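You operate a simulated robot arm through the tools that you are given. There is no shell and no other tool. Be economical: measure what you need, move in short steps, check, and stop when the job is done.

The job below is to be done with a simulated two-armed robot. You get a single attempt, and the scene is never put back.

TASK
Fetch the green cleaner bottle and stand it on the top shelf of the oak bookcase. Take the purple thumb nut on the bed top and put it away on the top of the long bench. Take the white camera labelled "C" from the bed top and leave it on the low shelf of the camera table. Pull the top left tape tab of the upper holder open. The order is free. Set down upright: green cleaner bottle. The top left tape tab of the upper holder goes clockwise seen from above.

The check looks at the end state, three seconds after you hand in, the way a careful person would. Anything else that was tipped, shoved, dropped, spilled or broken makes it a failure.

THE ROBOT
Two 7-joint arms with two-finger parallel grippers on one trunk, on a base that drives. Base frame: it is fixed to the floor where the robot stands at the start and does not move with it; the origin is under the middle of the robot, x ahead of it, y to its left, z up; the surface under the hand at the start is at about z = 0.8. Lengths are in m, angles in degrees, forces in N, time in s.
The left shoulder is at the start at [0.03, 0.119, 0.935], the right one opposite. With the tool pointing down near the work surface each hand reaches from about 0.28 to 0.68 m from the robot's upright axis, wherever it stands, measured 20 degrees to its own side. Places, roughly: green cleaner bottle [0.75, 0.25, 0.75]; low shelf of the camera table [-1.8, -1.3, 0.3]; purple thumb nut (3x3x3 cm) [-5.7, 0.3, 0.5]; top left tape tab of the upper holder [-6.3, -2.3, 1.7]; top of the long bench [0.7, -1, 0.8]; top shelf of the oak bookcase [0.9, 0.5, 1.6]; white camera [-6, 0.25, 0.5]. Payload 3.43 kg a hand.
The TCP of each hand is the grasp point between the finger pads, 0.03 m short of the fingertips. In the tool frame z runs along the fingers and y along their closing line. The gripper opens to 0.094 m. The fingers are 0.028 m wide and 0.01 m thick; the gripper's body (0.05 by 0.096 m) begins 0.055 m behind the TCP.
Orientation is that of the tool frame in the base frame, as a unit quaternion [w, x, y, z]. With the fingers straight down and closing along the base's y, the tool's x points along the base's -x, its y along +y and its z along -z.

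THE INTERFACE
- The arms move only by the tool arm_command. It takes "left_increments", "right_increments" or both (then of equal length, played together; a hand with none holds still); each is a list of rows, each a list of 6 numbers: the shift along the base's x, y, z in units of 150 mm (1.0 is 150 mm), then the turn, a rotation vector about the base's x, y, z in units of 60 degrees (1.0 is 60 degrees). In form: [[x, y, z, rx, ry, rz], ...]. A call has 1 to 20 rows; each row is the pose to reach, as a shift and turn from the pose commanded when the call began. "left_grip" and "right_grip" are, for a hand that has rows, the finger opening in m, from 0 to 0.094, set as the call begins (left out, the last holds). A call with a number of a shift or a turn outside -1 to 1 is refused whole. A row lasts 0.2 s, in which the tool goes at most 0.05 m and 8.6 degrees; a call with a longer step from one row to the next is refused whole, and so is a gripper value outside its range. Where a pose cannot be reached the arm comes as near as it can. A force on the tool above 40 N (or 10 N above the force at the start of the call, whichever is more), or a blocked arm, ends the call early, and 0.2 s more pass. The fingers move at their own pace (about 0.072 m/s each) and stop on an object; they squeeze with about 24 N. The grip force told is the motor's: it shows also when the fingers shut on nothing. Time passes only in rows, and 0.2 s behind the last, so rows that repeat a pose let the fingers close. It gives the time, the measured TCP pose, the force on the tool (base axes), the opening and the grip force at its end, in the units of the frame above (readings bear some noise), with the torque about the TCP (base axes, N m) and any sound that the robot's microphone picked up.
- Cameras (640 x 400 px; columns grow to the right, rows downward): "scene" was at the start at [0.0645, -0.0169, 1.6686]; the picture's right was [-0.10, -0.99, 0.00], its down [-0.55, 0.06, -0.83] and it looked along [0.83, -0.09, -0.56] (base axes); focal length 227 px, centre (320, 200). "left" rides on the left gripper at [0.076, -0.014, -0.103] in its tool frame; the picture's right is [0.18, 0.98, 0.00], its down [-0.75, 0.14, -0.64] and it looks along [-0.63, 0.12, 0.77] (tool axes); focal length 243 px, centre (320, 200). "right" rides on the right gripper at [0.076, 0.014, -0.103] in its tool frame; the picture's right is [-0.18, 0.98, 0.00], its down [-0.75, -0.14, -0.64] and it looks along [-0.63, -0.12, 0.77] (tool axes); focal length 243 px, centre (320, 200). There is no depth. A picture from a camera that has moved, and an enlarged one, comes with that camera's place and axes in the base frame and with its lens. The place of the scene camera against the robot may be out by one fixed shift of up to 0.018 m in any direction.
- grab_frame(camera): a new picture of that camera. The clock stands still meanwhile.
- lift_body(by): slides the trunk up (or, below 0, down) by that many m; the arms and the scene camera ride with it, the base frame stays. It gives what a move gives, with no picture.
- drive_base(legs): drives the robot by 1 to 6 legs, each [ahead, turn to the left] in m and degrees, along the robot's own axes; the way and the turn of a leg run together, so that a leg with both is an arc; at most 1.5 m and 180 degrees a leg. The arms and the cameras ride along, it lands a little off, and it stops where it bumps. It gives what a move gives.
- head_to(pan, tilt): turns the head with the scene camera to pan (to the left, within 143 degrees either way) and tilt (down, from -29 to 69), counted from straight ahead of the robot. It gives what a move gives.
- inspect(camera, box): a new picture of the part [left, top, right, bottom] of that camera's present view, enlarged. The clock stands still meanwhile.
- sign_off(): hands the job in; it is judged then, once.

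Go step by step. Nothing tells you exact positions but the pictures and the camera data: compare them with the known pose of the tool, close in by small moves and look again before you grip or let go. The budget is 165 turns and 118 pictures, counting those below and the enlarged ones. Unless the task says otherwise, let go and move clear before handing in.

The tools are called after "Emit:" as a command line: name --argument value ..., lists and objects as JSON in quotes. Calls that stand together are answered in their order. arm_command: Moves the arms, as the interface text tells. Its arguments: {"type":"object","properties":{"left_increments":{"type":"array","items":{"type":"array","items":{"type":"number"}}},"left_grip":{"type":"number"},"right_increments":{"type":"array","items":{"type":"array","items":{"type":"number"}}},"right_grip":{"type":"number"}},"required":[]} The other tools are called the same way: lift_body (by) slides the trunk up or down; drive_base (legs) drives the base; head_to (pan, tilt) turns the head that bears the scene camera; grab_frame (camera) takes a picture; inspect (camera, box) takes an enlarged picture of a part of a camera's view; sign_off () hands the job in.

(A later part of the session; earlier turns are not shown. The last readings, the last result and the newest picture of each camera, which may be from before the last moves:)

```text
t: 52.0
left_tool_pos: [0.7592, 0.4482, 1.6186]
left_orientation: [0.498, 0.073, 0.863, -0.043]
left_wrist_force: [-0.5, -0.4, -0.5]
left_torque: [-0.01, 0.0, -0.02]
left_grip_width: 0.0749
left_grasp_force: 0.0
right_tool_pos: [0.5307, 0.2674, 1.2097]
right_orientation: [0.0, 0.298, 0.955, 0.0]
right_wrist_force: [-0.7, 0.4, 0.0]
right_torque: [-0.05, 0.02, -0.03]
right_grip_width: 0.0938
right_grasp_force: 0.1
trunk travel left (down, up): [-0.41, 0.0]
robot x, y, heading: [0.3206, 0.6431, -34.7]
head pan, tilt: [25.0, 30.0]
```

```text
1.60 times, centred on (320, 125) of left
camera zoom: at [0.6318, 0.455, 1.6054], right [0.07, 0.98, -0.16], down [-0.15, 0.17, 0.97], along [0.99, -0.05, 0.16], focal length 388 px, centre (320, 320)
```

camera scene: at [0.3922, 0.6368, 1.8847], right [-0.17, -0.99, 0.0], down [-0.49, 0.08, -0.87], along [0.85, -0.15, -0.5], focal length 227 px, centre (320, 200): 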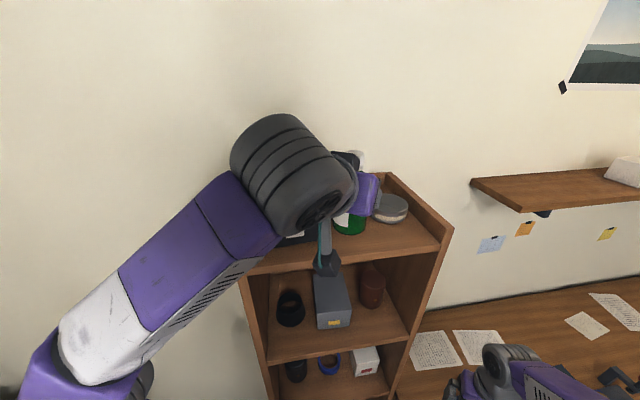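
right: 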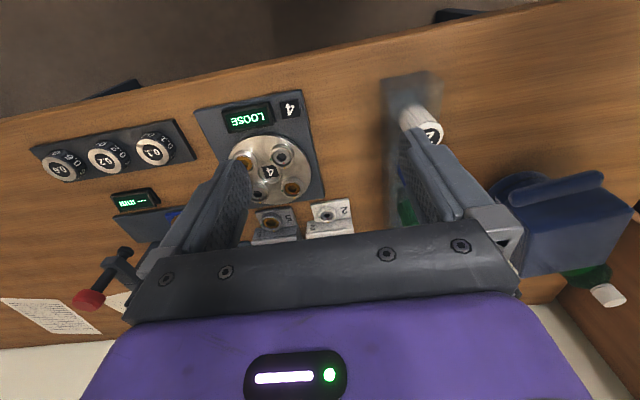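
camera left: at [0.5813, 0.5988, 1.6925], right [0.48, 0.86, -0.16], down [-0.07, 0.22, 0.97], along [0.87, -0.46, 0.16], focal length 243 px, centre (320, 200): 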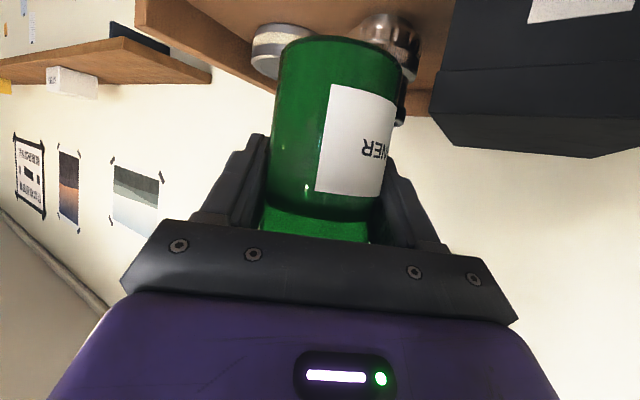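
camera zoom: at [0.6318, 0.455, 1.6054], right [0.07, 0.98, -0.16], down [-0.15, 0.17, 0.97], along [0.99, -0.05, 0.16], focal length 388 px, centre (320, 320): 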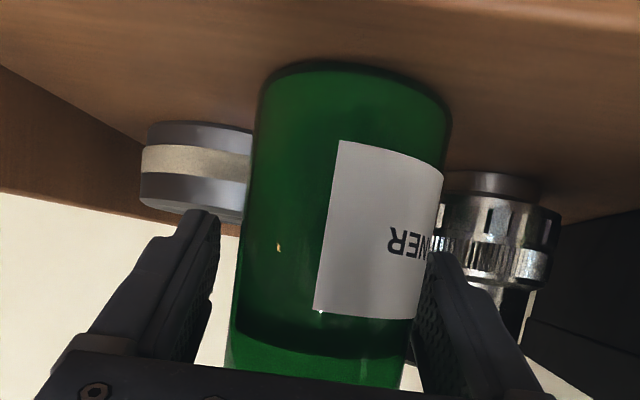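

Bottle stands. Retreat along the finger axis and check.

Emit:
arm_command --left_increments '[[-0.01, 0.02, 0.01, 0, 0, 0], [-0.2, 0.055, 0.11, 0, 0, 0], [-0.4, 0.09, 0.22, 0, 0, 0], [-0.6, 0.125, 0.33, 0, 0, 0], [-0.8, 0.15, 0.45, 0, 0, 0], [-1, 0.2, 0.5, 0, 0, 0]]'

Emit:
drive_base --legs '[[-0.4, 0]]'

Emit:
grab_frame --camera "scene"

```text
t: 53.4
left_tool_pos: [0.6078, 0.4772, 1.6956]
left_orientation: [0.498, 0.072, 0.863, -0.042]
left_wrist_force: [0.0, -0.1, 0.4]
left_torque: [0.03, 0.01, -0.05]
left_grip_width: 0.0752
left_grasp_force: 0.0
right_tool_pos: [0.5284, 0.2667, 1.2101]
right_orientation: [0.0, 0.298, 0.954, 0.0]
right_wrist_force: [-1.5, 0.0, -0.8]
right_torque: [-0.03, -0.02, -0.02]
right_grip_width: 0.0937
right_grasp_force: 0.1
trunk travel left (down, up): [-0.41, 0.0]
robot x, y, heading: [0.3203, 0.6426, -34.7]
head pan, tilt: [25.0, 30.0]
```

```text
t: 55.9
left_tool_pos: [0.2829, 0.7032, 1.6938]
left_orientation: [0.498, 0.072, 0.863, -0.042]
left_wrist_force: [-1.0, 0.7, -0.1]
left_torque: [0.02, 0.01, -0.02]
left_grip_width: 0.0748
left_grasp_force: 0.0
right_tool_pos: [0.2035, 0.494, 1.2103]
right_orientation: [-0.001, 0.298, 0.955, 0.0]
right_wrist_force: [-0.5, 0.7, 0.0]
right_torque: [-0.02, 0.02, 0.01]
right_grip_width: 0.0939
right_grasp_force: 0.1
trunk travel left (down, up): [-0.41, 0.0]
robot x, y, heading: [-0.0069, 0.8681, -34.9]
head pan, tilt: [25.0, 30.0]
```

```text
89 pictures are left
camera scene: at [0.0662, 0.8626, 1.8846], right [-0.17, -0.99, 0.0], down [-0.49, 0.08, -0.87], along [0.85, -0.15, -0.5], focal length 227 px, centre (320, 200)
```

scene: 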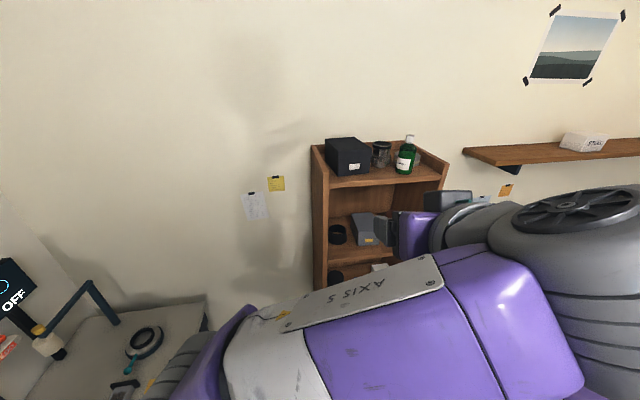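

The green bottle stands upright on the top shelf. Next: lower the left hand and drive toward the far end (along y≈−0.3) for the tape tab, looking as I go.

Emit:
arm_command --left_increments '[[0, 0, -0.3, 0, 0, 0], [0, 0, -0.6, 0, 0, 0], [0, 0, -0.9, 0, 0, 0], [0, 0, -1, 0, 0, 0]]'

Emit:
arm_command --left_increments '[[0.1, 0.1, -0.3, 0, 0, 0], [0.2, 0.2, -0.5, 0, 0, 0], [0.3, 0.3, -0.7, 0, 0, 0], [0.4, 0.5, -0.9, 0, 0, 0], [0.4, 0.5, -0.9, 0, 0, 0]]'

Emit:
drive_base --legs '[[0, -126.5], [1.5, 0], [1.5, 0], [0.6, 0]]'

Emit:
head_to --pan 0 --tilt 10

Emit:
grab_frame --camera "scene"

```text
t: 56.9
left_tool_pos: [0.2846, 0.7039, 1.5441]
left_orientation: [0.498, 0.072, 0.863, -0.043]
left_wrist_force: [0.3, 0.1, 0.1]
left_torque: [-0.01, 0.02, -0.01]
left_grip_width: 0.0751
left_grasp_force: 0.1
right_tool_pos: [0.2038, 0.4929, 1.21]
right_orientation: [0.0, 0.299, 0.954, 0.001]
right_wrist_force: [0.6, -0.6, -0.1]
right_torque: [-0.03, -0.01, -0.03]
right_grip_width: 0.094
right_grasp_force: 0.1
trunk travel left (down, up): [-0.41, 0.0]
robot x, y, heading: [-0.0052, 0.8689, -34.6]
head pan, tilt: [25.0, 30.0]
```

```text
t: 58.1
left_tool_pos: [0.3425, 0.7774, 1.4114]
left_orientation: [0.498, 0.072, 0.863, -0.042]
left_wrist_force: [0.6, -0.1, 0.8]
left_torque: [0.03, 0.0, 0.02]
left_grip_width: 0.0752
left_grasp_force: 0.0
right_tool_pos: [0.2047, 0.4918, 1.2093]
right_orientation: [0.0, 0.298, 0.954, 0.0]
right_wrist_force: [0.8, -0.2, 0.1]
right_torque: [0.0, -0.01, 0.0]
right_grip_width: 0.0941
right_grasp_force: 0.1
trunk travel left (down, up): [-0.41, 0.0]
robot x, y, heading: [-0.0064, 0.8694, -34.7]
head pan, tilt: [25.0, 30.0]
```

```text
t: 80.8
left_tool_pos: [-3.7113, -0.4943, 1.4114]
left_orientation: [0.184, 0.805, 0.32, -0.464]
left_wrist_force: [0.3, -0.6, -1.3]
left_torque: [0.0, 0.0, 0.03]
left_grip_width: 0.0749
left_grasp_force: 0.1
right_tool_pos: [-3.856, -0.2121, 1.2109]
right_orientation: [0.0, 0.987, 0.16, 0.0]
right_wrist_force: [0.7, 0.0, -0.2]
right_torque: [-0.01, 0.01, -0.03]
right_grip_width: 0.094
right_grasp_force: 0.1
trunk travel left (down, up): [-0.41, 0.0]
robot x, y, heading: [-3.4313, -0.2688, -161.5]
head pan, tilt: [25.0, 30.0]
```

```text
t: 81.7
left_tool_pos: [-3.7114, -0.4948, 1.4109]
left_orientation: [0.185, 0.804, 0.321, -0.465]
left_wrist_force: [0.1, 0.1, 0.3]
left_torque: [0.0, 0.01, 0.0]
left_grip_width: 0.0749
left_grasp_force: 0.1
right_tool_pos: [-3.856, -0.2132, 1.2098]
right_orientation: [0.0, 0.987, 0.16, -0.001]
right_wrist_force: [0.5, 0.2, -0.3]
right_torque: [0.0, 0.05, 0.01]
right_grip_width: 0.094
right_grasp_force: 0.0
trunk travel left (down, up): [-0.41, 0.0]
robot x, y, heading: [-3.427, -0.2756, -161.4]
head pan, tilt: [0.0, 10.0]
```

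```text
88 pictures are left
camera scene: at [-3.4832, -0.2997, 1.917], right [-0.32, 0.95, 0.0], down [0.17, 0.06, -0.98], along [-0.93, -0.31, -0.17], focal length 227 px, centre (320, 200)
```

scene: 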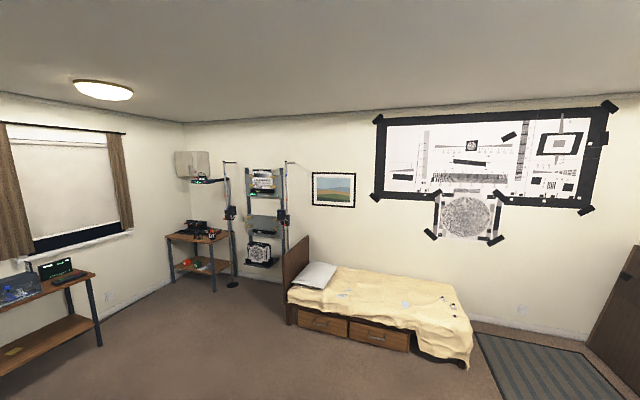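

I see the bed with small items on it and, to its left on the wall, the stacked holders. Zooming on both.

Emit:
inspect --camera "scene" --box '[220, 155, 320, 275]'

Emit:
inspect --camera "scene" --box '[320, 270, 480, 370]'

```text
3.33 times, centred on (270, 215) of scene
camera zoom: at [-3.4832, -0.2997, 1.917], right [-0.32, 0.95, 0.0], down [0.17, 0.06, -0.98], along [-0.93, -0.31, -0.17], focal length 757 px, centre (487, 150)
```

zoom: 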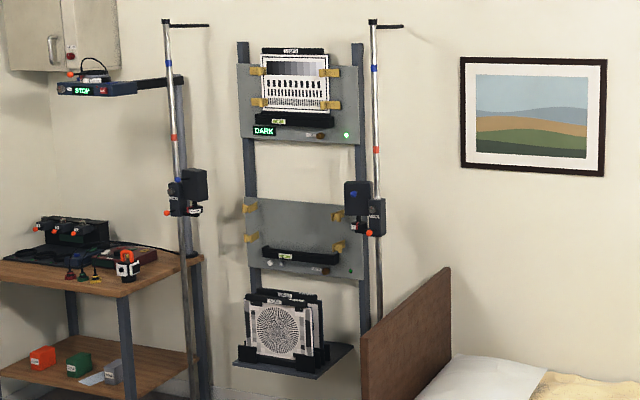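

```text
4.00 times, centred on (400, 320) of scene
camera zoom: at [-3.4832, -0.2997, 1.917], right [-0.32, 0.95, 0.0], down [0.17, 0.06, -0.98], along [-0.93, -0.31, -0.17], focal length 908 px, centre (0, -280)
```

zoom: 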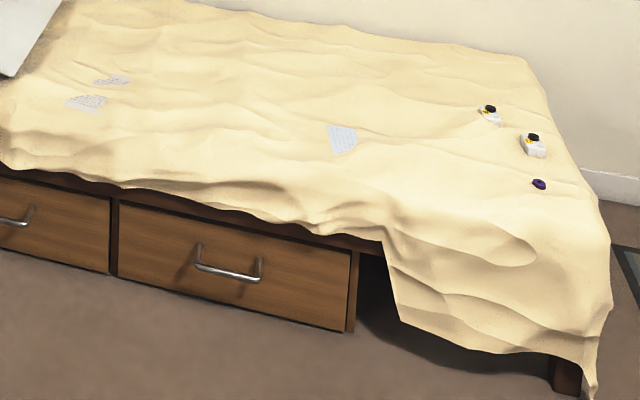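

The upper holder's top-left yellow tab is near (−6.3, −2.3, 1.69). Driving to stand before it.

Emit:
drive_base --legs '[[0, 34.2], [1.25, 0], [1.18, 0], [0, -52.9], [0.4, 0]]'

Emit:
grab_frame --camera "scene"

Emit:
inspect --camera "scene" --box '[200, 160, 400, 310]'

```text
t: 99.6
left_tool_pos: [-5.6017, -2.3366, 1.4116]
left_orientation: [0.111, 0.844, 0.192, -0.488]
left_wrist_force: [0.4, -0.6, -0.5]
left_torque: [0.0, 0.01, 0.0]
left_grip_width: 0.0755
left_grasp_force: 0.1
right_tool_pos: [-5.6547, -2.0252, 1.2098]
right_orientation: [0.0, 1.0, 0.007, 0.0]
right_wrist_force: [-0.6, 0.1, 0.1]
right_torque: [0.0, 0.0, -0.07]
right_grip_width: 0.0942
right_grasp_force: 0.2
trunk travel left (down, up): [-0.41, 0.0]
robot x, y, heading: [-5.2682, -2.2105, -179.3]
head pan, tilt: [0.0, 10.0]
```

```text
85 pictures are left
camera scene: at [-5.3234, -2.2186, 1.917], right [-0.01, 1.0, 0.0], down [0.17, 0.0, -0.98], along [-0.98, -0.01, -0.17], focal length 227 px, centre (320, 200)
```

scene: 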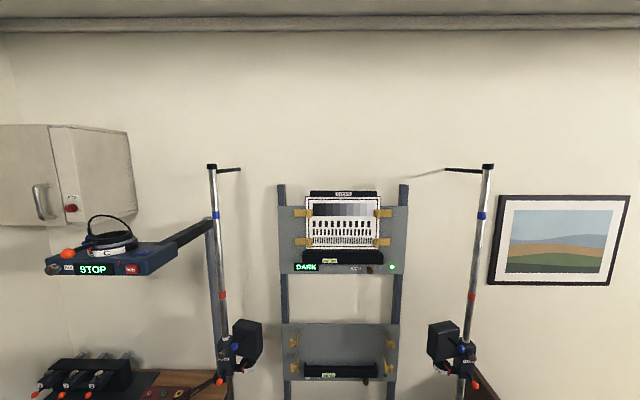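

```text
2.67 times, centred on (300, 235) of scene
camera zoom: at [-5.3234, -2.2186, 1.917], right [-0.01, 1.0, 0.0], down [0.17, 0.0, -0.98], along [-0.98, -0.01, -0.17], focal length 606 px, centre (373, 107)
```

zoom: 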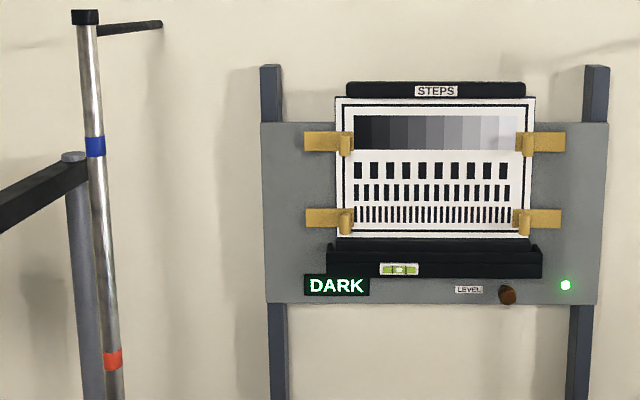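

The tab is a yellow strip hinged at its left with an upright pull lip at its inner end. I'll turn the left hand so it points at the wall and closes vertically, stopping short for a look.

Emit:
arm_command --left_increments '[[-0.05, 0, 0.1, -0.1106, 0.004, -0.0516], [-0.1, 0, 0.2, -0.221, 0.008, -0.103], [-0.2, 0, 0.3, -0.332, 0.012, -0.155], [-0.3, 0, 0.4, -0.442, 0.017, -0.2066], [-0.4, 0, 0.5, -0.553, 0.021, -0.258], [-0.5, 0, 0.6, -0.663, 0.025, -0.31], [-0.6, 0, 0.65, -0.774, 0.029, -0.3615], [-0.6, 0, 0.65, -0.774, 0.029, -0.3615]]' --left_grip 0.06

Emit:
arm_command --left_increments '[[-0.05, 0, 0.1, -0.1106, 0.004, -0.0516], [-0.1, 0, 0.2, -0.221, 0.008, -0.103], [-0.15, 0, 0.3, -0.332, 0.012, -0.155], [-0.2, 0, 0.4, -0.442, 0.017, -0.2066], [-0.3, 0, 0.5, -0.553, 0.021, -0.258], [-0.4, 0, 0.6, -0.663, 0.025, -0.31], [-0.5, 0, 0.7, -0.774, 0.029, -0.3615], [-0.5, 0, 0.7, -0.774, 0.029, -0.3615]]'

Emit:
grab_frame --camera "left"

Emit:
grab_frame --camera "scene"

```text
t: 101.4
left_tool_pos: [-5.692, -2.3385, 1.5079]
left_orientation: [0.339, 0.746, -0.171, -0.548]
left_wrist_force: [-0.7, -0.7, -0.2]
left_torque: [-0.02, 0.01, -0.02]
left_grip_width: 0.0601
left_grasp_force: 0.1
right_tool_pos: [-5.6551, -2.025, 1.2109]
right_orientation: [0.001, 1.0, 0.006, 0.0]
right_wrist_force: [-0.5, 0.2, 0.0]
right_torque: [-0.01, -0.03, 0.01]
right_grip_width: 0.094
right_grasp_force: 0.1
trunk travel left (down, up): [-0.41, 0.0]
robot x, y, heading: [-5.2692, -2.2086, -179.0]
head pan, tilt: [0.0, 10.0]
```

```text
t: 103.2
left_tool_pos: [-5.7677, -2.3376, 1.6144]
left_orientation: [-0.501, -0.499, 0.499, 0.501]
left_wrist_force: [-0.1, -0.9, -0.2]
left_torque: [0.01, 0.0, -0.02]
left_grip_width: 0.06
left_grasp_force: 0.1
right_tool_pos: [-5.6538, -2.0237, 1.2101]
right_orientation: [0.0, 1.0, 0.006, 0.0]
right_wrist_force: [-0.5, 1.1, 0.0]
right_torque: [-0.01, -0.01, 0.0]
right_grip_width: 0.0941
right_grasp_force: 0.1
trunk travel left (down, up): [-0.41, 0.0]
robot x, y, heading: [-5.2653, -2.2086, -179.4]
head pan, tilt: [0.0, 10.0]
```

```text
83 pictures are left
camera left: at [-5.6651, -2.4135, 1.6007], right [0.0, -0.18, 0.98], down [0.64, 0.75, 0.14], along [-0.77, 0.63, 0.12], focal length 243 px, centre (320, 200)
```

left: 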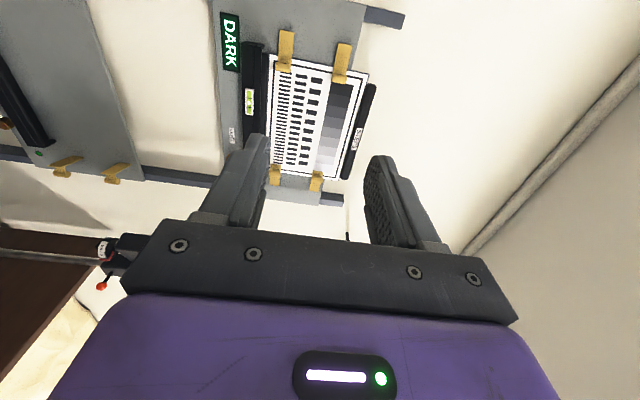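

```text
82 pictures are left
camera scene: at [-5.3233, -2.2185, 1.917], right [-0.01, 1.0, 0.0], down [0.17, 0.0, -0.98], along [-0.98, -0.01, -0.17], focal length 227 px, centre (320, 200)
```

scene: 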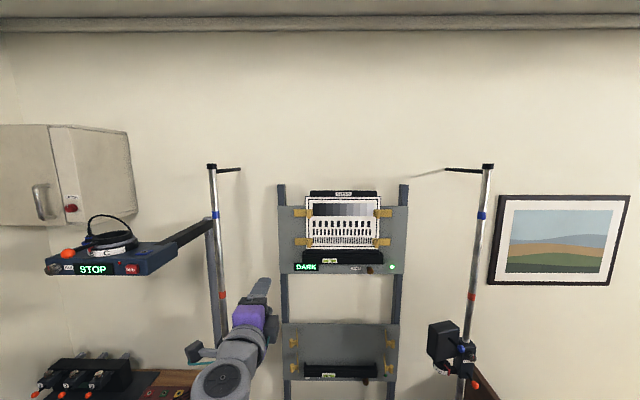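

The hand camera sees the top-left tab (the one at right-top of this rotated view). Zooming in on it.

Emit:
inspect --camera "left" --box '[240, 10, 400, 110]'

Emit:
inspect --camera "scene" --box '[275, 180, 355, 230]'

```text
4.00 times, centred on (320, 60) of left
camera zoom: at [-5.6651, -2.4135, 1.6007], right [0.0, -0.18, 0.98], down [0.64, 0.75, 0.14], along [-0.77, 0.63, 0.12], focal length 970 px, centre (320, 760)
```

zoom: 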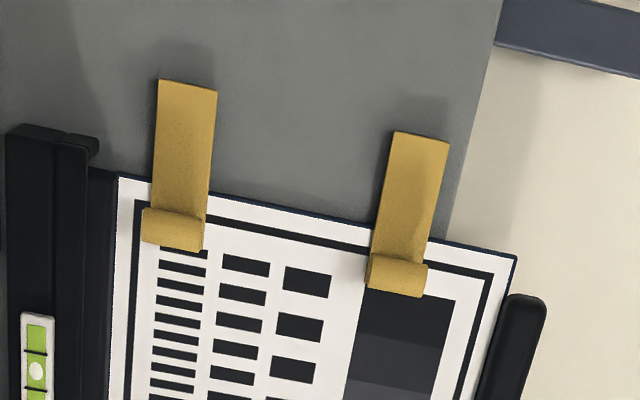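

```text
8.00 times, centred on (315, 205) of scene
camera zoom: at [-5.3233, -2.2185, 1.917], right [-0.01, 1.0, 0.0], down [0.17, 0.0, -0.98], along [-0.98, -0.01, -0.17], focal length 1816 px, centre (360, 160)
```

zoom: 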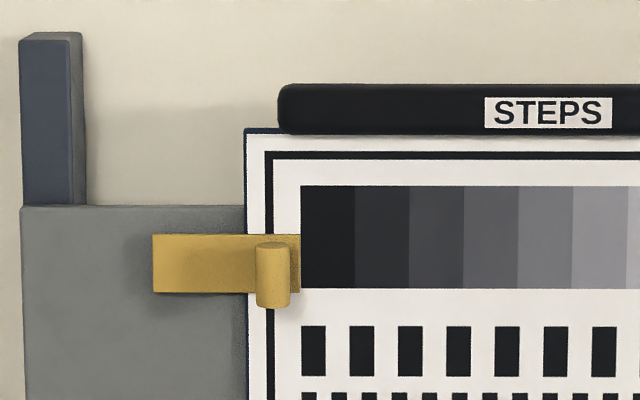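

Lip located at about (−6.29, −2.275, 1.68); hinge near y −2.34. I'll tuck the right hand back, drive 0.4 m closer and align in front of the lip.

Emit:
arm_command --right_increments '[[0.3, 0, 0, 0, 0, 0], [0.6, 0, 0, 0, 0, 0], [0.6, 0, 0, 0, 0, 0]]' --left_increments '[[0, 0.15, 0.2, 0, 0, 0], [0, 0.3, 0.3, 0, 0, 0], [0, 0.41, 0.43, 0, 0, 0]]'

Emit:
drive_base --legs '[[0.37, 0]]'

Emit:
grab_frame --camera "left"

Emit:
grab_frame --camera "scene"

```text
t: 104.0
left_tool_pos: [-5.7695, -2.2751, 1.6779]
left_orientation: [0.5, 0.501, -0.5, -0.499]
left_wrist_force: [0.6, -0.6, 0.6]
left_torque: [0.02, 0.0, -0.01]
left_grip_width: 0.0601
left_grasp_force: 0.1
right_tool_pos: [-5.5651, -2.0239, 1.2112]
right_orientation: [0.0, 1.0, 0.006, 0.0]
right_wrist_force: [1.1, 0.4, -0.6]
right_torque: [-0.01, 0.01, 0.0]
right_grip_width: 0.094
right_grasp_force: 0.0
trunk travel left (down, up): [-0.41, 0.0]
robot x, y, heading: [-5.2709, -2.2072, -179.5]
head pan, tilt: [0.0, 10.0]
```

```text
t: 106.4
left_tool_pos: [-6.1374, -2.2815, 1.6789]
left_orientation: [0.5, 0.5, -0.499, -0.5]
left_wrist_force: [-1.2, 0.0, -0.1]
left_torque: [0.01, -0.01, 0.02]
left_grip_width: 0.0599
left_grasp_force: 0.1
right_tool_pos: [-5.9336, -2.03, 1.2122]
right_orientation: [0.0, 1.0, 0.008, 0.0]
right_wrist_force: [0.3, -0.7, -1.1]
right_torque: [0.0, -0.03, 0.01]
right_grip_width: 0.094
right_grasp_force: 0.0
trunk travel left (down, up): [-0.41, 0.0]
robot x, y, heading: [-5.6381, -2.2176, -179.4]
head pan, tilt: [0.0, 10.0]
```

```text
79 pictures are left
camera left: at [-6.0341, -2.357, 1.665], right [0.0, -0.19, 0.98], down [0.64, 0.75, 0.14], along [-0.77, 0.63, 0.12], focal length 243 px, centre (320, 200)
```

left: 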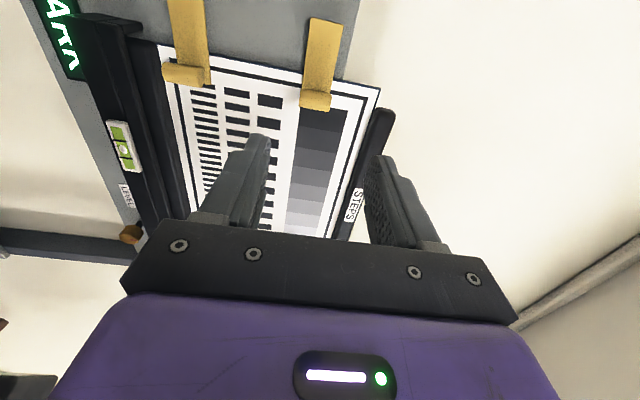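

```text
78 pictures are left
camera scene: at [-5.6939, -2.2237, 1.9171], right [-0.01, 1.0, 0.0], down [0.17, 0.0, -0.98], along [-0.98, -0.01, -0.17], focal length 227 px, centre (320, 200)
```

scene: 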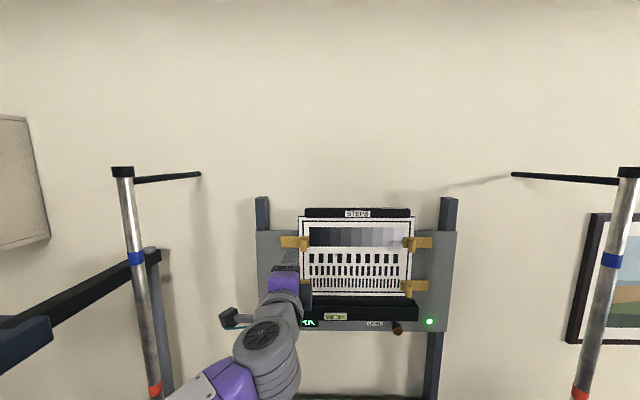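

Refined lip position: (−6.30, −2.273, 1.676). Approaching to leave fingertips just straddling the lip, then look.

Emit:
arm_command --left_increments '[[-0.2, 0.02, -0.01, 0, 0, 0], [-0.4, 0.055, -0.02, 0, 0, 0], [-0.6, 0.055, -0.02, 0, 0, 0], [-0.8, 0.055, -0.02, 0, 0, 0], [-0.8, 0.055, -0.02, 0, 0, 0]]'

Emit:
inspect --camera "left" --box '[200, 60, 440, 220]'

Emit:
inspect --camera "scene" --box '[250, 190, 370, 270]'

```text
t: 107.6
left_tool_pos: [-6.2571, -2.2726, 1.677]
left_orientation: [0.5, 0.501, -0.499, -0.5]
left_wrist_force: [0.7, -0.5, -0.4]
left_torque: [-0.02, 0.01, 0.0]
left_grip_width: 0.0598
left_grasp_force: 0.0
right_tool_pos: [-5.9348, -2.0295, 1.2114]
right_orientation: [0.0, 1.0, 0.007, 0.0]
right_wrist_force: [-0.4, 0.1, 0.0]
right_torque: [0.0, 0.01, -0.04]
right_grip_width: 0.094
right_grasp_force: 0.0
trunk travel left (down, up): [-0.41, 0.0]
robot x, y, heading: [-5.6359, -2.2171, -179.2]
head pan, tilt: [0.0, 10.0]
```

```text
2.50 times, centred on (320, 140) of left
camera zoom: at [-6.1535, -2.3486, 1.6627], right [0.0, -0.19, 0.98], down [0.64, 0.75, 0.14], along [-0.77, 0.63, 0.12], focal length 606 px, centre (320, 350)
```

zoom: 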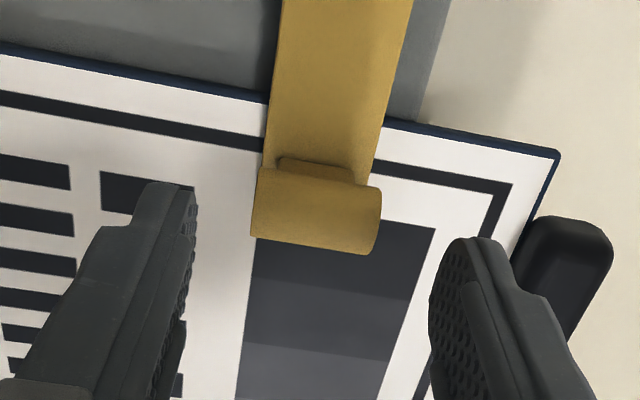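

```text
5.00 times, centred on (310, 230) of scene
camera zoom: at [-5.6935, -2.224, 1.9171], right [-0.01, 1.0, 0.0], down [0.17, 0.0, -0.98], along [-0.98, -0.01, -0.17], focal length 1135 px, centre (370, 50)
```

zoom: 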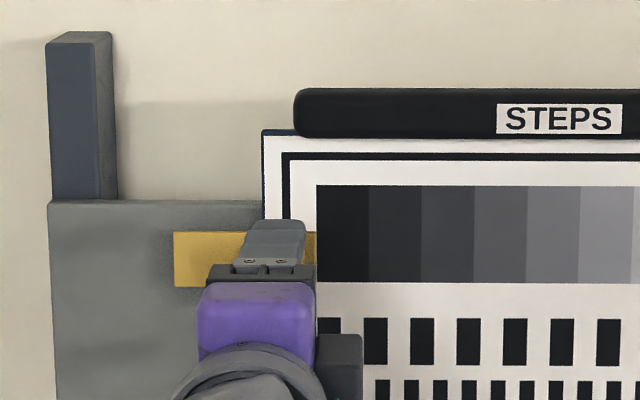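

Lip sits midway between the fingers about 2 cm ahead. Advance 2.2 cm and close.

Emit:
arm_command --left_increments '[[-0.08, 0, 0, 0, 0, 0], [-0.15, 0, 0, 0, 0, 0], [-0.15, 0, 0, 0, 0, 0]]'

Emit:
inspect --camera "left" --box '[200, 60, 440, 220]'

```text
t: 108.4
left_tool_pos: [-6.2795, -2.2718, 1.6763]
left_orientation: [0.5, 0.501, -0.498, -0.5]
left_wrist_force: [0.6, 0.2, -0.2]
left_torque: [0.02, -0.02, 0.03]
left_grip_width: 0.0596
left_grasp_force: 0.0
right_tool_pos: [-5.9353, -2.0295, 1.2108]
right_orientation: [0.0, 1.0, 0.007, 0.0]
right_wrist_force: [0.6, -0.2, -0.1]
right_torque: [0.05, -0.02, -0.01]
right_grip_width: 0.0943
right_grasp_force: 0.0
trunk travel left (down, up): [-0.41, 0.0]
robot x, y, heading: [-5.6377, -2.2143, -179.4]
head pan, tilt: [0.0, 10.0]
```

```text
2.50 times, centred on (320, 140) of left
camera zoom: at [-6.1768, -2.3483, 1.6624], right [0.0, -0.19, 0.98], down [0.64, 0.75, 0.14], along [-0.77, 0.63, 0.12], focal length 606 px, centre (320, 350)
```

zoom: 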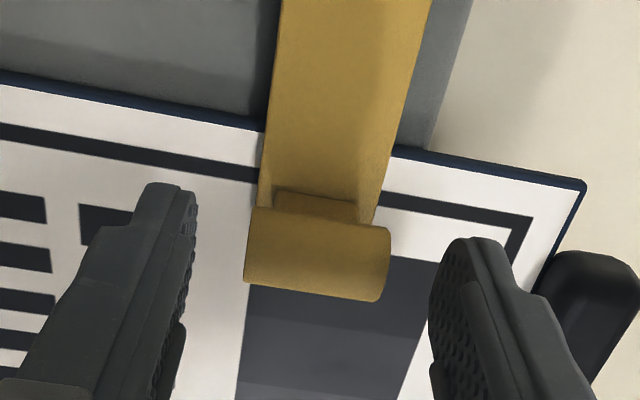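

Overlap looks adequate; closing on the lip.

Emit:
arm_command --left_increments '[[-0.02, 0, 0, 0, 0, 0], [-0.02, 0, 0, 0, 0, 0], [-0.02, 0, 0, 0, 0, 0], [-0.02, 0, 0, 0, 0, 0]]' --left_grip 0.0

Emit:
inspect --camera "left" --box '[200, 60, 440, 220]'

```text
t: 109.4
left_tool_pos: [-6.2826, -2.2733, 1.6738]
left_orientation: [0.5, 0.501, -0.499, -0.5]
left_wrist_force: [2.7, 0.4, -2.8]
left_torque: [-0.17, -0.03, 0.03]
left_grip_width: 0.0333
left_grasp_force: 45.1
right_tool_pos: [-5.935, -2.0291, 1.2117]
right_orientation: [-0.001, 1.0, 0.007, 0.0]
right_wrist_force: [0.0, 0.1, -0.5]
right_torque: [-0.01, -0.03, 0.01]
right_grip_width: 0.0941
right_grasp_force: 0.0
trunk travel left (down, up): [-0.41, 0.0]
robot x, y, heading: [-5.636, -2.2152, -179.0]
head pan, tilt: [0.0, 10.0]
```

```text
2.50 times, centred on (320, 140) of left
camera zoom: at [-6.1796, -2.3484, 1.6619], right [0.0, -0.19, 0.98], down [0.64, 0.76, 0.14], along [-0.77, 0.63, 0.12], focal length 606 px, centre (320, 350)
```

zoom: 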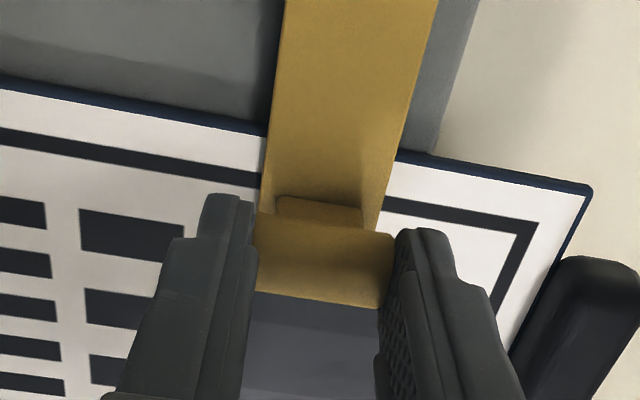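

Lip gripped (33 mm). Pull along the arc about the left hinge, clockwise from above, in small steps.

Emit:
arm_command --left_increments '[[0.07, -0.02, 0, 0, 0, 0], [0.14, -0.05, 0, 0, 0, 0], [0.2, -0.09, 0, 0, 0, 0], [0.2, -0.09, 0, 0, 0, 0]]'

Emit:
inspect --camera "left" --box '[200, 20, 440, 220]'

```text
t: 110.4
left_tool_pos: [-6.2559, -2.2867, 1.6746]
left_orientation: [-0.5, -0.5, 0.499, 0.501]
left_wrist_force: [-19.2, 1.3, 13.7]
left_torque: [-0.12, 0.4, -1.21]
left_grip_width: 0.0333
left_grasp_force: 45.1
right_tool_pos: [-5.9379, -2.0297, 1.2112]
right_orientation: [-0.001, 1.0, 0.007, 0.001]
right_wrist_force: [-0.2, 0.6, 0.6]
right_torque: [-0.03, 0.01, 0.03]
right_grip_width: 0.0941
right_grasp_force: 0.2
trunk travel left (down, up): [-0.41, 0.0]
robot x, y, heading: [-5.64, -2.2155, -179.4]
head pan, tilt: [0.0, 10.0]
```

```text
2.00 times, centred on (320, 120) of left
camera zoom: at [-6.1535, -2.3623, 1.6617], right [0.0, -0.19, 0.98], down [0.64, 0.75, 0.14], along [-0.77, 0.63, 0.12], focal length 485 px, centre (320, 360)
```

zoom: 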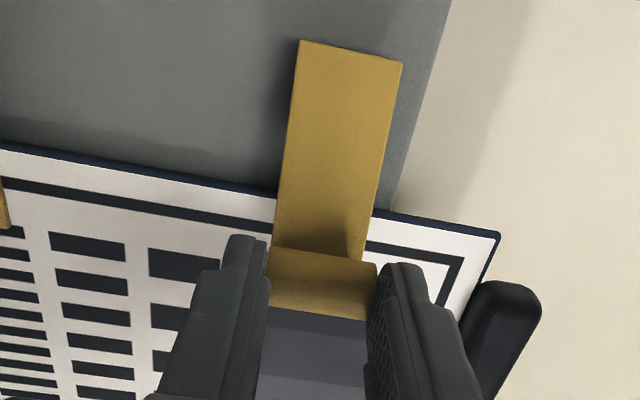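

The tab follows (≈36° open), with twist building up; I'll continue and let the hand turn with the tab.

Emit:
arm_command --left_increments '[[0.01, -0.01, 0, 0, 0, -0.117], [0.03, -0.05, 0, 0, 0, -0.233], [0.05, -0.1, 0, 0, 0, -0.35], [0.075, -0.16, 0, 0, 0, -0.467], [0.093, -0.227, 0, 0, 0, -0.583], [0.093, -0.227, 0, 0, 0, -0.583]]'

Emit:
grab_frame --camera "left"

Emit:
inspect --camera "scene" --box '[230, 190, 410, 310]'

```text
t: 111.8
left_tool_pos: [-6.2414, -2.329, 1.6748]
left_orientation: [-0.328, -0.329, 0.623, 0.629]
left_wrist_force: [-4.7, -18.5, 7.9]
left_torque: [0.05, 0.38, 1.7]
left_grip_width: 0.0336
left_grasp_force: 45.4
right_tool_pos: [-5.9353, -2.0334, 1.2117]
right_orientation: [-0.001, 1.0, 0.007, 0.0]
right_wrist_force: [0.5, -0.2, -0.5]
right_torque: [-0.01, -0.01, 0.0]
right_grip_width: 0.0938
right_grasp_force: 0.0
trunk travel left (down, up): [-0.41, 0.0]
robot x, y, heading: [-5.6334, -2.2193, -179.6]
head pan, tilt: [0.0, 10.0]
```

```text
72 pictures are left
camera left: at [-6.1996, -2.4498, 1.6607], right [-0.1, -0.16, 0.98], down [0.96, 0.26, 0.14], along [-0.27, 0.95, 0.13], focal length 243 px, centre (320, 200)
```

left: 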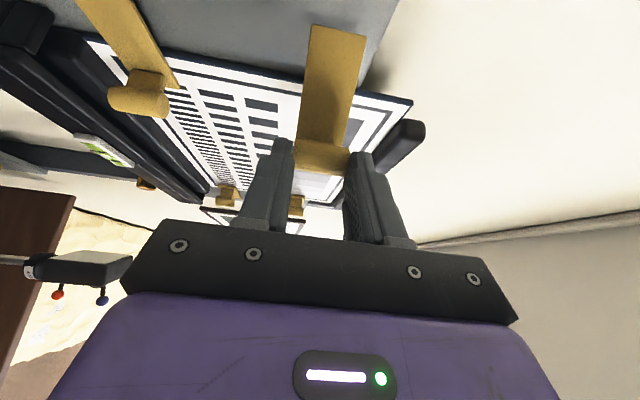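

```text
3.33 times, centred on (320, 250) of scene
camera zoom: at [-5.6952, -2.2294, 1.917], right [-0.01, 1.0, 0.0], down [0.17, 0.01, -0.98], along [-0.98, -0.01, -0.17], focal length 757 px, centre (320, 33)
```

zoom: 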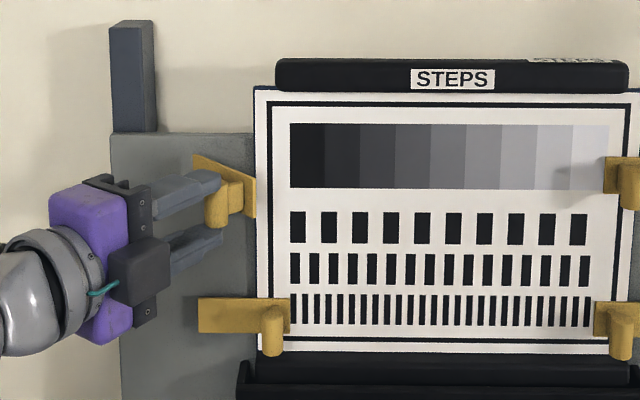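

The tab is now ~65° open and clear of the chart. A bit further, to about 95–100°.

Emit:
arm_command --left_increments '[[0.02, -0.07, 0, 0, 0, 0], [0.04, -0.14, 0, 0, 0, -0.05], [0.05, -0.21, 0, 0, 0, -0.1], [0.05, -0.25, 0, 0, 0, -0.15], [0.05, -0.25, 0, 0, 0, -0.15]]'

Emit:
inspect --camera "scene" --box '[230, 190, 410, 310]'

```text
t: 113.0
left_tool_pos: [-6.2362, -2.3536, 1.6745]
left_orientation: [-0.277, -0.277, 0.649, 0.652]
left_wrist_force: [-21.9, 10.8, 18.1]
left_torque: [0.37, 0.37, -0.71]
left_grip_width: 0.0335
left_grasp_force: 45.6
right_tool_pos: [-5.9388, -2.0276, 1.209]
right_orientation: [0.001, 1.0, 0.007, 0.002]
right_wrist_force: [0.3, 0.7, 0.4]
right_torque: [-0.03, 0.01, -0.01]
right_grip_width: 0.0944
right_grasp_force: 0.1
trunk travel left (down, up): [-0.41, 0.0]
robot x, y, heading: [-5.6364, -2.2157, -179.2]
head pan, tilt: [0.0, 10.0]
```

```text
3.33 times, centred on (320, 250) of scene
camera zoom: at [-5.6997, -2.2197, 1.9169], right [-0.01, 1.0, 0.0], down [0.18, 0.0, -0.98], along [-0.98, -0.01, -0.18], focal length 757 px, centre (320, 33)
```

zoom: 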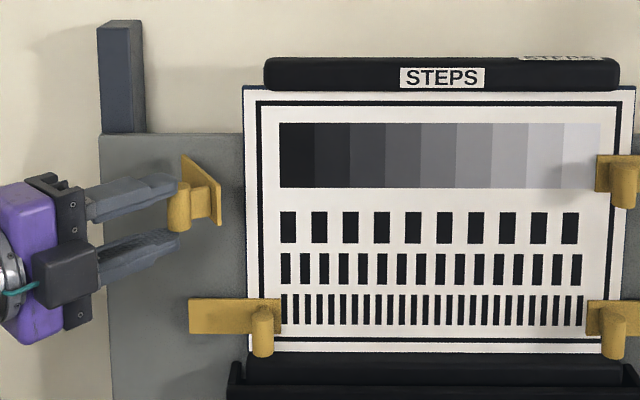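

About 60° open (strip). The left pole limits turning the hand further, so I'll keep its yaw and just carry the lip round more.

Emit:
arm_command --left_increments '[[-0.02, -0.05, 0, 0, 0, 0], [-0.05, -0.1, 0, 0, 0, 0], [-0.08, -0.15, 0, 0, 0, 0], [-0.12, -0.21, 0, 0, 0, 0], [-0.12, -0.21, 0, 0, 0, 0]]'

Emit:
inspect --camera "scene" --box '[100, 150, 400, 350]'

Emit:
grab_frame --camera "left"

```text
t: 114.2
left_tool_pos: [-6.2427, -2.3866, 1.6747]
left_orientation: [-0.276, -0.275, 0.653, 0.649]
left_wrist_force: [27.5, 7.9, -15.4]
left_torque: [-0.2, -0.33, -1.37]
left_grip_width: 0.0332
left_grasp_force: 44.8
right_tool_pos: [-5.9302, -2.0286, 1.2119]
right_orientation: [0.0, 1.0, 0.007, -0.002]
right_wrist_force: [1.4, -0.4, 0.1]
right_torque: [0.0, -0.03, 0.0]
right_grip_width: 0.0939
right_grasp_force: 0.1
trunk travel left (down, up): [-0.41, 0.0]
robot x, y, heading: [-5.637, -2.2145, -179.4]
head pan, tilt: [0.0, 10.0]
```

```text
2.00 times, centred on (250, 250) of scene
camera zoom: at [-5.6868, -2.2216, 1.9171], right [-0.01, 1.0, 0.0], down [0.17, 0.0, -0.99], along [-0.99, -0.01, -0.17], focal length 454 px, centre (460, 100)
```

zoom: 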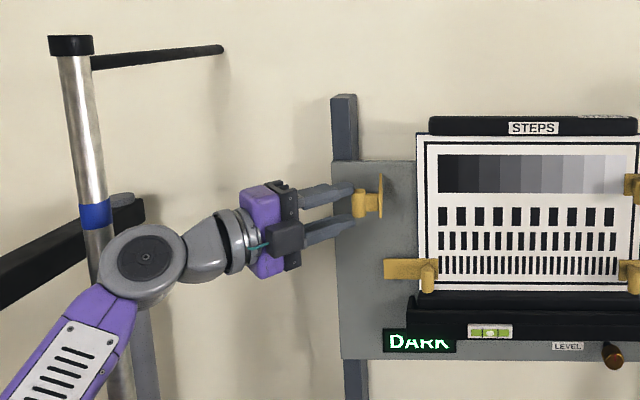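

```text
68 pictures are left
camera left: at [-6.2219, -2.5128, 1.663], right [-0.13, -0.13, 0.98], down [0.99, 0.09, 0.14], along [-0.11, 0.99, 0.11], focal length 243 px, centre (320, 200)
```

left: 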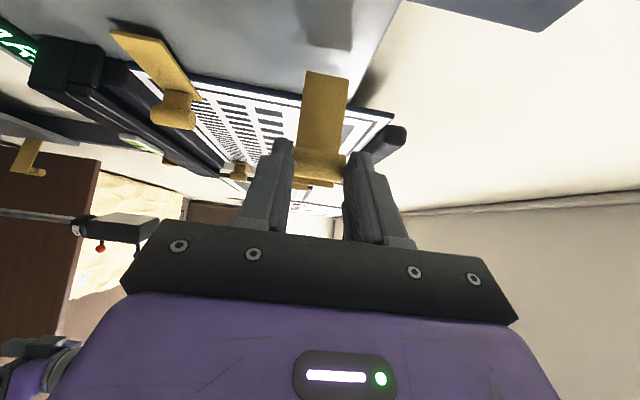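

The tab now stands edge-on to the scene camera, i.e. ≈90° open. I'll release (opening vertically) and see whether it stays.

Emit:
arm_command --left_increments '[[0.03, 0, 0, 0, 0, 0], [0.03, 0, 0, 0, 0, 0], [0.03, 0, 0, 0, 0, 0]]' --left_grip 0.07

Emit:
arm_command --left_increments '[[0.2, 0, 0, 0, 0, 0], [0.4, 0, 0, 0, 0, 0], [0.6, 0, 0, 0, 0, 0], [0.8, 0.0, 0, 0, 0, 0], [0.8, 0, 0, 0, 0, 0]]'

Emit:
inspect --camera "scene" --box '[200, 190, 350, 290]'

Emit:
grab_frame --camera "left"

```text
t: 115.0
left_tool_pos: [-6.2472, -2.3904, 1.6747]
left_orientation: [-0.277, -0.277, 0.65, 0.651]
left_wrist_force: [-0.4, -0.5, -0.6]
left_torque: [0.0, -0.03, -0.03]
left_grip_width: 0.0701
left_grasp_force: 0.1
right_tool_pos: [-5.9371, -2.0305, 1.2116]
right_orientation: [0.0, 1.0, 0.006, 0.0]
right_wrist_force: [0.6, 0.4, -0.1]
right_torque: [-0.02, -0.03, 0.01]
right_grip_width: 0.094
right_grasp_force: 0.0
trunk travel left (down, up): [-0.41, 0.0]
robot x, y, heading: [-5.6378, -2.2153, -179.5]
head pan, tilt: [0.0, 10.0]
```

```text
t: 116.2
left_tool_pos: [-6.1272, -2.3884, 1.6748]
left_orientation: [-0.276, -0.278, 0.651, 0.651]
left_wrist_force: [-0.8, 0.2, -0.5]
left_torque: [0.01, 0.03, -0.01]
left_grip_width: 0.07
left_grasp_force: 0.0
right_tool_pos: [-5.9356, -2.0295, 1.2112]
right_orientation: [0.0, 1.0, 0.007, 0.0]
right_wrist_force: [-0.6, -0.4, 0.0]
right_torque: [-0.01, -0.02, -0.02]
right_grip_width: 0.094
right_grasp_force: 0.2
trunk travel left (down, up): [-0.41, 0.0]
robot x, y, heading: [-5.6406, -2.2139, -179.3]
head pan, tilt: [0.0, 10.0]
```

```text
4.00 times, centred on (275, 240) of scene
camera zoom: at [-5.6958, -2.2232, 1.9169], right [-0.01, 1.0, 0.0], down [0.17, 0.0, -0.98], along [-0.98, -0.01, -0.17], focal length 908 px, centre (500, 40)
```

zoom: 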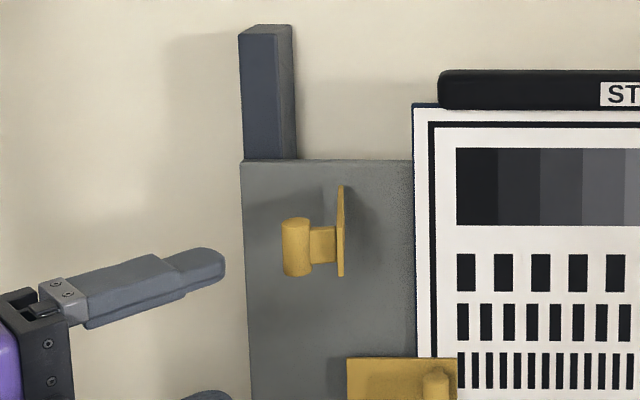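

```text
66 pictures are left
camera left: at [-6.105, -2.5149, 1.6616], right [-0.13, -0.13, 0.98], down [0.98, 0.1, 0.14], along [-0.12, 0.99, 0.12], focal length 243 px, centre (320, 200)
```

left: 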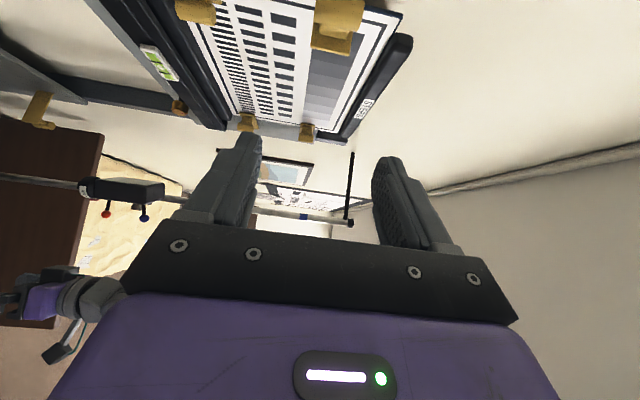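

The tab stays put at about 80°. For margin I'll nudge it a little further from its inner side with the closed fingers.

Emit:
arm_command --left_increments '[[0.1, 0.1, 0, 0, 0, 0.122], [0.15, 0.25, 0, 0, 0, 0.244], [0.15, 0.4, 0, 0, 0, 0.367], [0.1, 0.55, 0, 0, 0, 0.489], [0, 0.7, 0, 0, 0, 0.611], [-0.08, 0.8, 0, 0, 0, 0.733], [-0.08, 0.8, 0, 0, 0, 0.733]]' --left_grip 0.0

Emit:
arm_command --left_increments '[[-0.25, 0, 0, 0, 0, 0], [-0.5, 0, 0, 0, 0, 0], [-0.67, 0, 0, 0, 0, 0], [-0.67, 0, 0, 0, 0, 0]]'

Emit:
inspect --camera "scene" --box '[200, 190, 350, 290]'

```text
t: 117.8
left_tool_pos: [-6.1367, -2.2717, 1.6766]
left_orientation: [0.501, 0.502, -0.497, -0.5]
left_wrist_force: [-0.5, -0.8, 0.4]
left_torque: [-0.02, 0.0, -0.04]
left_grip_width: 0.0
left_grasp_force: 24.1
left hand out of reach, approached as far as the arm can: row 3, 4
right_tool_pos: [-5.9348, -2.0317, 1.2114]
right_orientation: [-0.001, 1.0, 0.007, 0.0]
right_wrist_force: [1.2, -0.3, -0.8]
right_torque: [0.0, -0.02, 0.01]
right_grip_width: 0.0941
right_grasp_force: 0.1
trunk travel left (down, up): [-0.41, 0.0]
robot x, y, heading: [-5.6357, -2.2148, -179.3]
head pan, tilt: [0.0, 10.0]
```

```text
t: 118.8
left_tool_pos: [-6.2369, -2.269, 1.6755]
left_orientation: [-0.501, -0.5, 0.498, 0.501]
left_wrist_force: [0.5, 0.2, -1.2]
left_torque: [0.02, 0.0, 0.01]
left_grip_width: 0.0
left_grasp_force: 23.5
right_tool_pos: [-5.9344, -2.0294, 1.2115]
right_orientation: [-0.001, 1.0, 0.007, 0.0]
right_wrist_force: [0.3, -0.1, 0.1]
right_torque: [-0.01, -0.03, 0.02]
right_grip_width: 0.0941
right_grasp_force: 0.1
trunk travel left (down, up): [-0.41, 0.0]
robot x, y, heading: [-5.6394, -2.214, -179.0]
head pan, tilt: [0.0, 10.0]
```

```text
4.00 times, centred on (275, 240) of scene
camera zoom: at [-5.6935, -2.2232, 1.9171], right [-0.01, 1.0, 0.0], down [0.17, 0.0, -0.98], along [-0.98, -0.01, -0.17], focal length 908 px, centre (500, 40)
```

zoom: 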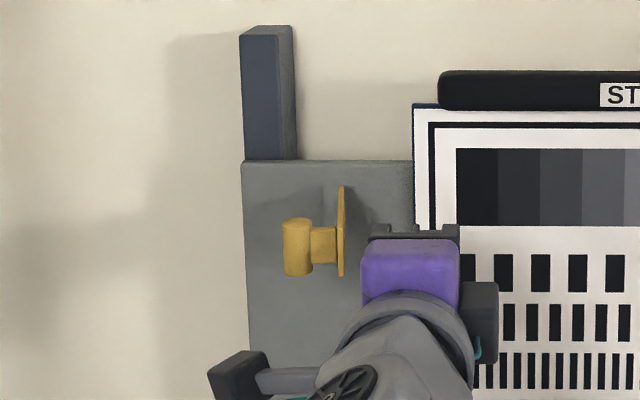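

Emit:
arm_command --left_increments '[[0, -0.1, 0, 0, 0, 0], [0, -0.2, 0, 0, 0, 0], [0, -0.3, 0, 0, 0, 0], [0, -0.38, 0, 0, 0, 0], [0, -0.45, 0, 0, 0, 0], [0, -0.45, 0, 0, 0, 0]]'

Emit:
arm_command --left_increments '[[0, 0.1, 0, 0, 0, 0], [0.1, 0.3, 0, 0, 0, 0], [0.35, 0.4, 0, 0, 0, 0], [0.65, 0.4, 0, 0, 0, 0], [0.9, 0.4, 0, 0, 0, 0]]'

Emit:
inspect --camera "scene" --box '[200, 190, 350, 290]'

```text
t: 120.3
left_tool_pos: [-6.2361, -2.3123, 1.6761]
left_orientation: [-0.492, -0.488, 0.508, 0.511]
left_wrist_force: [-1.3, 24.9, -3.1]
left_torque: [0.08, 0.2, -0.49]
left_grip_width: 0.0
left_grasp_force: 24.1
right_tool_pos: [-5.9352, -2.0295, 1.211]
right_orientation: [0.001, 1.0, 0.007, 0.0]
right_wrist_force: [-0.6, -0.8, 0.0]
right_torque: [0.05, -0.01, -0.02]
right_grip_width: 0.0941
right_grasp_force: 0.0
trunk travel left (down, up): [-0.41, 0.0]
robot x, y, heading: [-5.642, -2.2149, -179.1]
head pan, tilt: [0.0, 10.0]
stopped in row 6 (left hand): the force on the tool passed its limit at 41 N (the readings are from after the stop); the commanded pose is now the measured one
```

```text
t: 121.5
left_tool_pos: [-6.1001, -2.2631, 1.676]
left_orientation: [-0.497, -0.495, 0.502, 0.506]
left_wrist_force: [0.7, -0.3, 0.1]
left_torque: [0.04, 0.0, 0.03]
left_grip_width: 0.0
left_grasp_force: 23.1
right_tool_pos: [-5.9352, -2.0294, 1.2117]
right_orientation: [0.0, 1.0, 0.007, -0.001]
right_wrist_force: [1.4, 0.0, 0.4]
right_torque: [-0.04, 0.01, 0.03]
right_grip_width: 0.0941
right_grasp_force: 0.0
trunk travel left (down, up): [-0.41, 0.0]
robot x, y, heading: [-5.6385, -2.2128, -179.2]
head pan, tilt: [0.0, 10.0]
```

```text
4.00 times, centred on (275, 240) of scene
camera zoom: at [-5.6925, -2.2217, 1.9171], right [-0.01, 1.0, 0.0], down [0.17, 0.0, -0.98], along [-0.98, -0.01, -0.17], focal length 908 px, centre (500, 40)
```

zoom: 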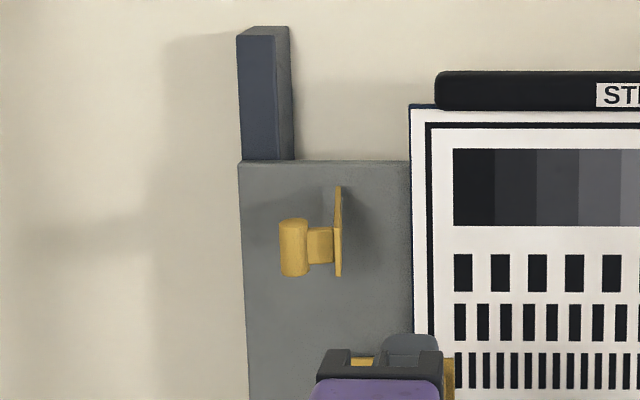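

The tab is at its stop — fully open. Now back off and drive to the bed's long side.

Emit:
drive_base --legs '[[-0.75, 0], [0, -90.8], [1.3, 0], [1.18, 0], [0, 90]]'

Emit:
head_to --pan 0 --tilt 45

Emit:
grab_frame --camera "scene"

```text
t: 144.9
left_tool_pos: [-5.3973, 0.2234, 1.675]
left_orientation: [-0.495, -0.494, 0.505, 0.506]
left_wrist_force: [-0.8, 0.1, -0.5]
left_torque: [0.01, 0.0, -0.02]
left_grip_width: 0.0
left_grasp_force: 24.2
right_tool_pos: [-5.2296, 0.4586, 1.2117]
right_orientation: [0.0, 1.0, 0.005, 0.001]
right_wrist_force: [-0.5, -0.2, -0.3]
right_torque: [0.03, -0.02, -0.02]
right_grip_width: 0.094
right_grasp_force: 0.1
trunk travel left (down, up): [-0.41, 0.0]
robot x, y, heading: [-4.9329, 0.2737, -179.5]
head pan, tilt: [0.0, 10.0]
```

```text
t: 145.9
left_tool_pos: [-5.397, 0.2255, 1.6768]
left_orientation: [-0.494, -0.494, 0.505, 0.506]
left_wrist_force: [0.2, 0.4, -0.8]
left_torque: [-0.01, 0.0, 0.04]
left_grip_width: 0.0004
left_grasp_force: 24.4
right_tool_pos: [-5.2305, 0.4592, 1.2122]
right_orientation: [0.0, 1.0, 0.005, 0.0]
right_wrist_force: [-0.9, 1.5, -0.9]
right_torque: [0.04, 0.01, -0.02]
right_grip_width: 0.0943
right_grasp_force: 0.0
trunk travel left (down, up): [-0.41, 0.0]
robot x, y, heading: [-4.9317, 0.2754, -179.3]
head pan, tilt: [0.0, 45.0]
```

```text
63 pictures are left
camera scene: at [-4.9783, 0.2655, 1.8621], right [-0.01, 1.0, 0.0], down [0.71, 0.01, -0.71], along [-0.71, -0.01, -0.71], focal length 227 px, centre (320, 200)
```

scene: 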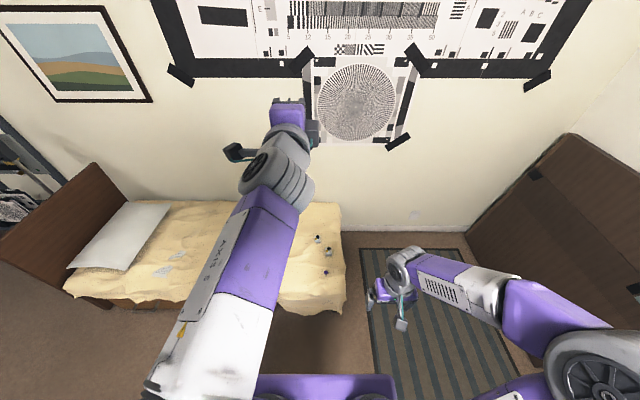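

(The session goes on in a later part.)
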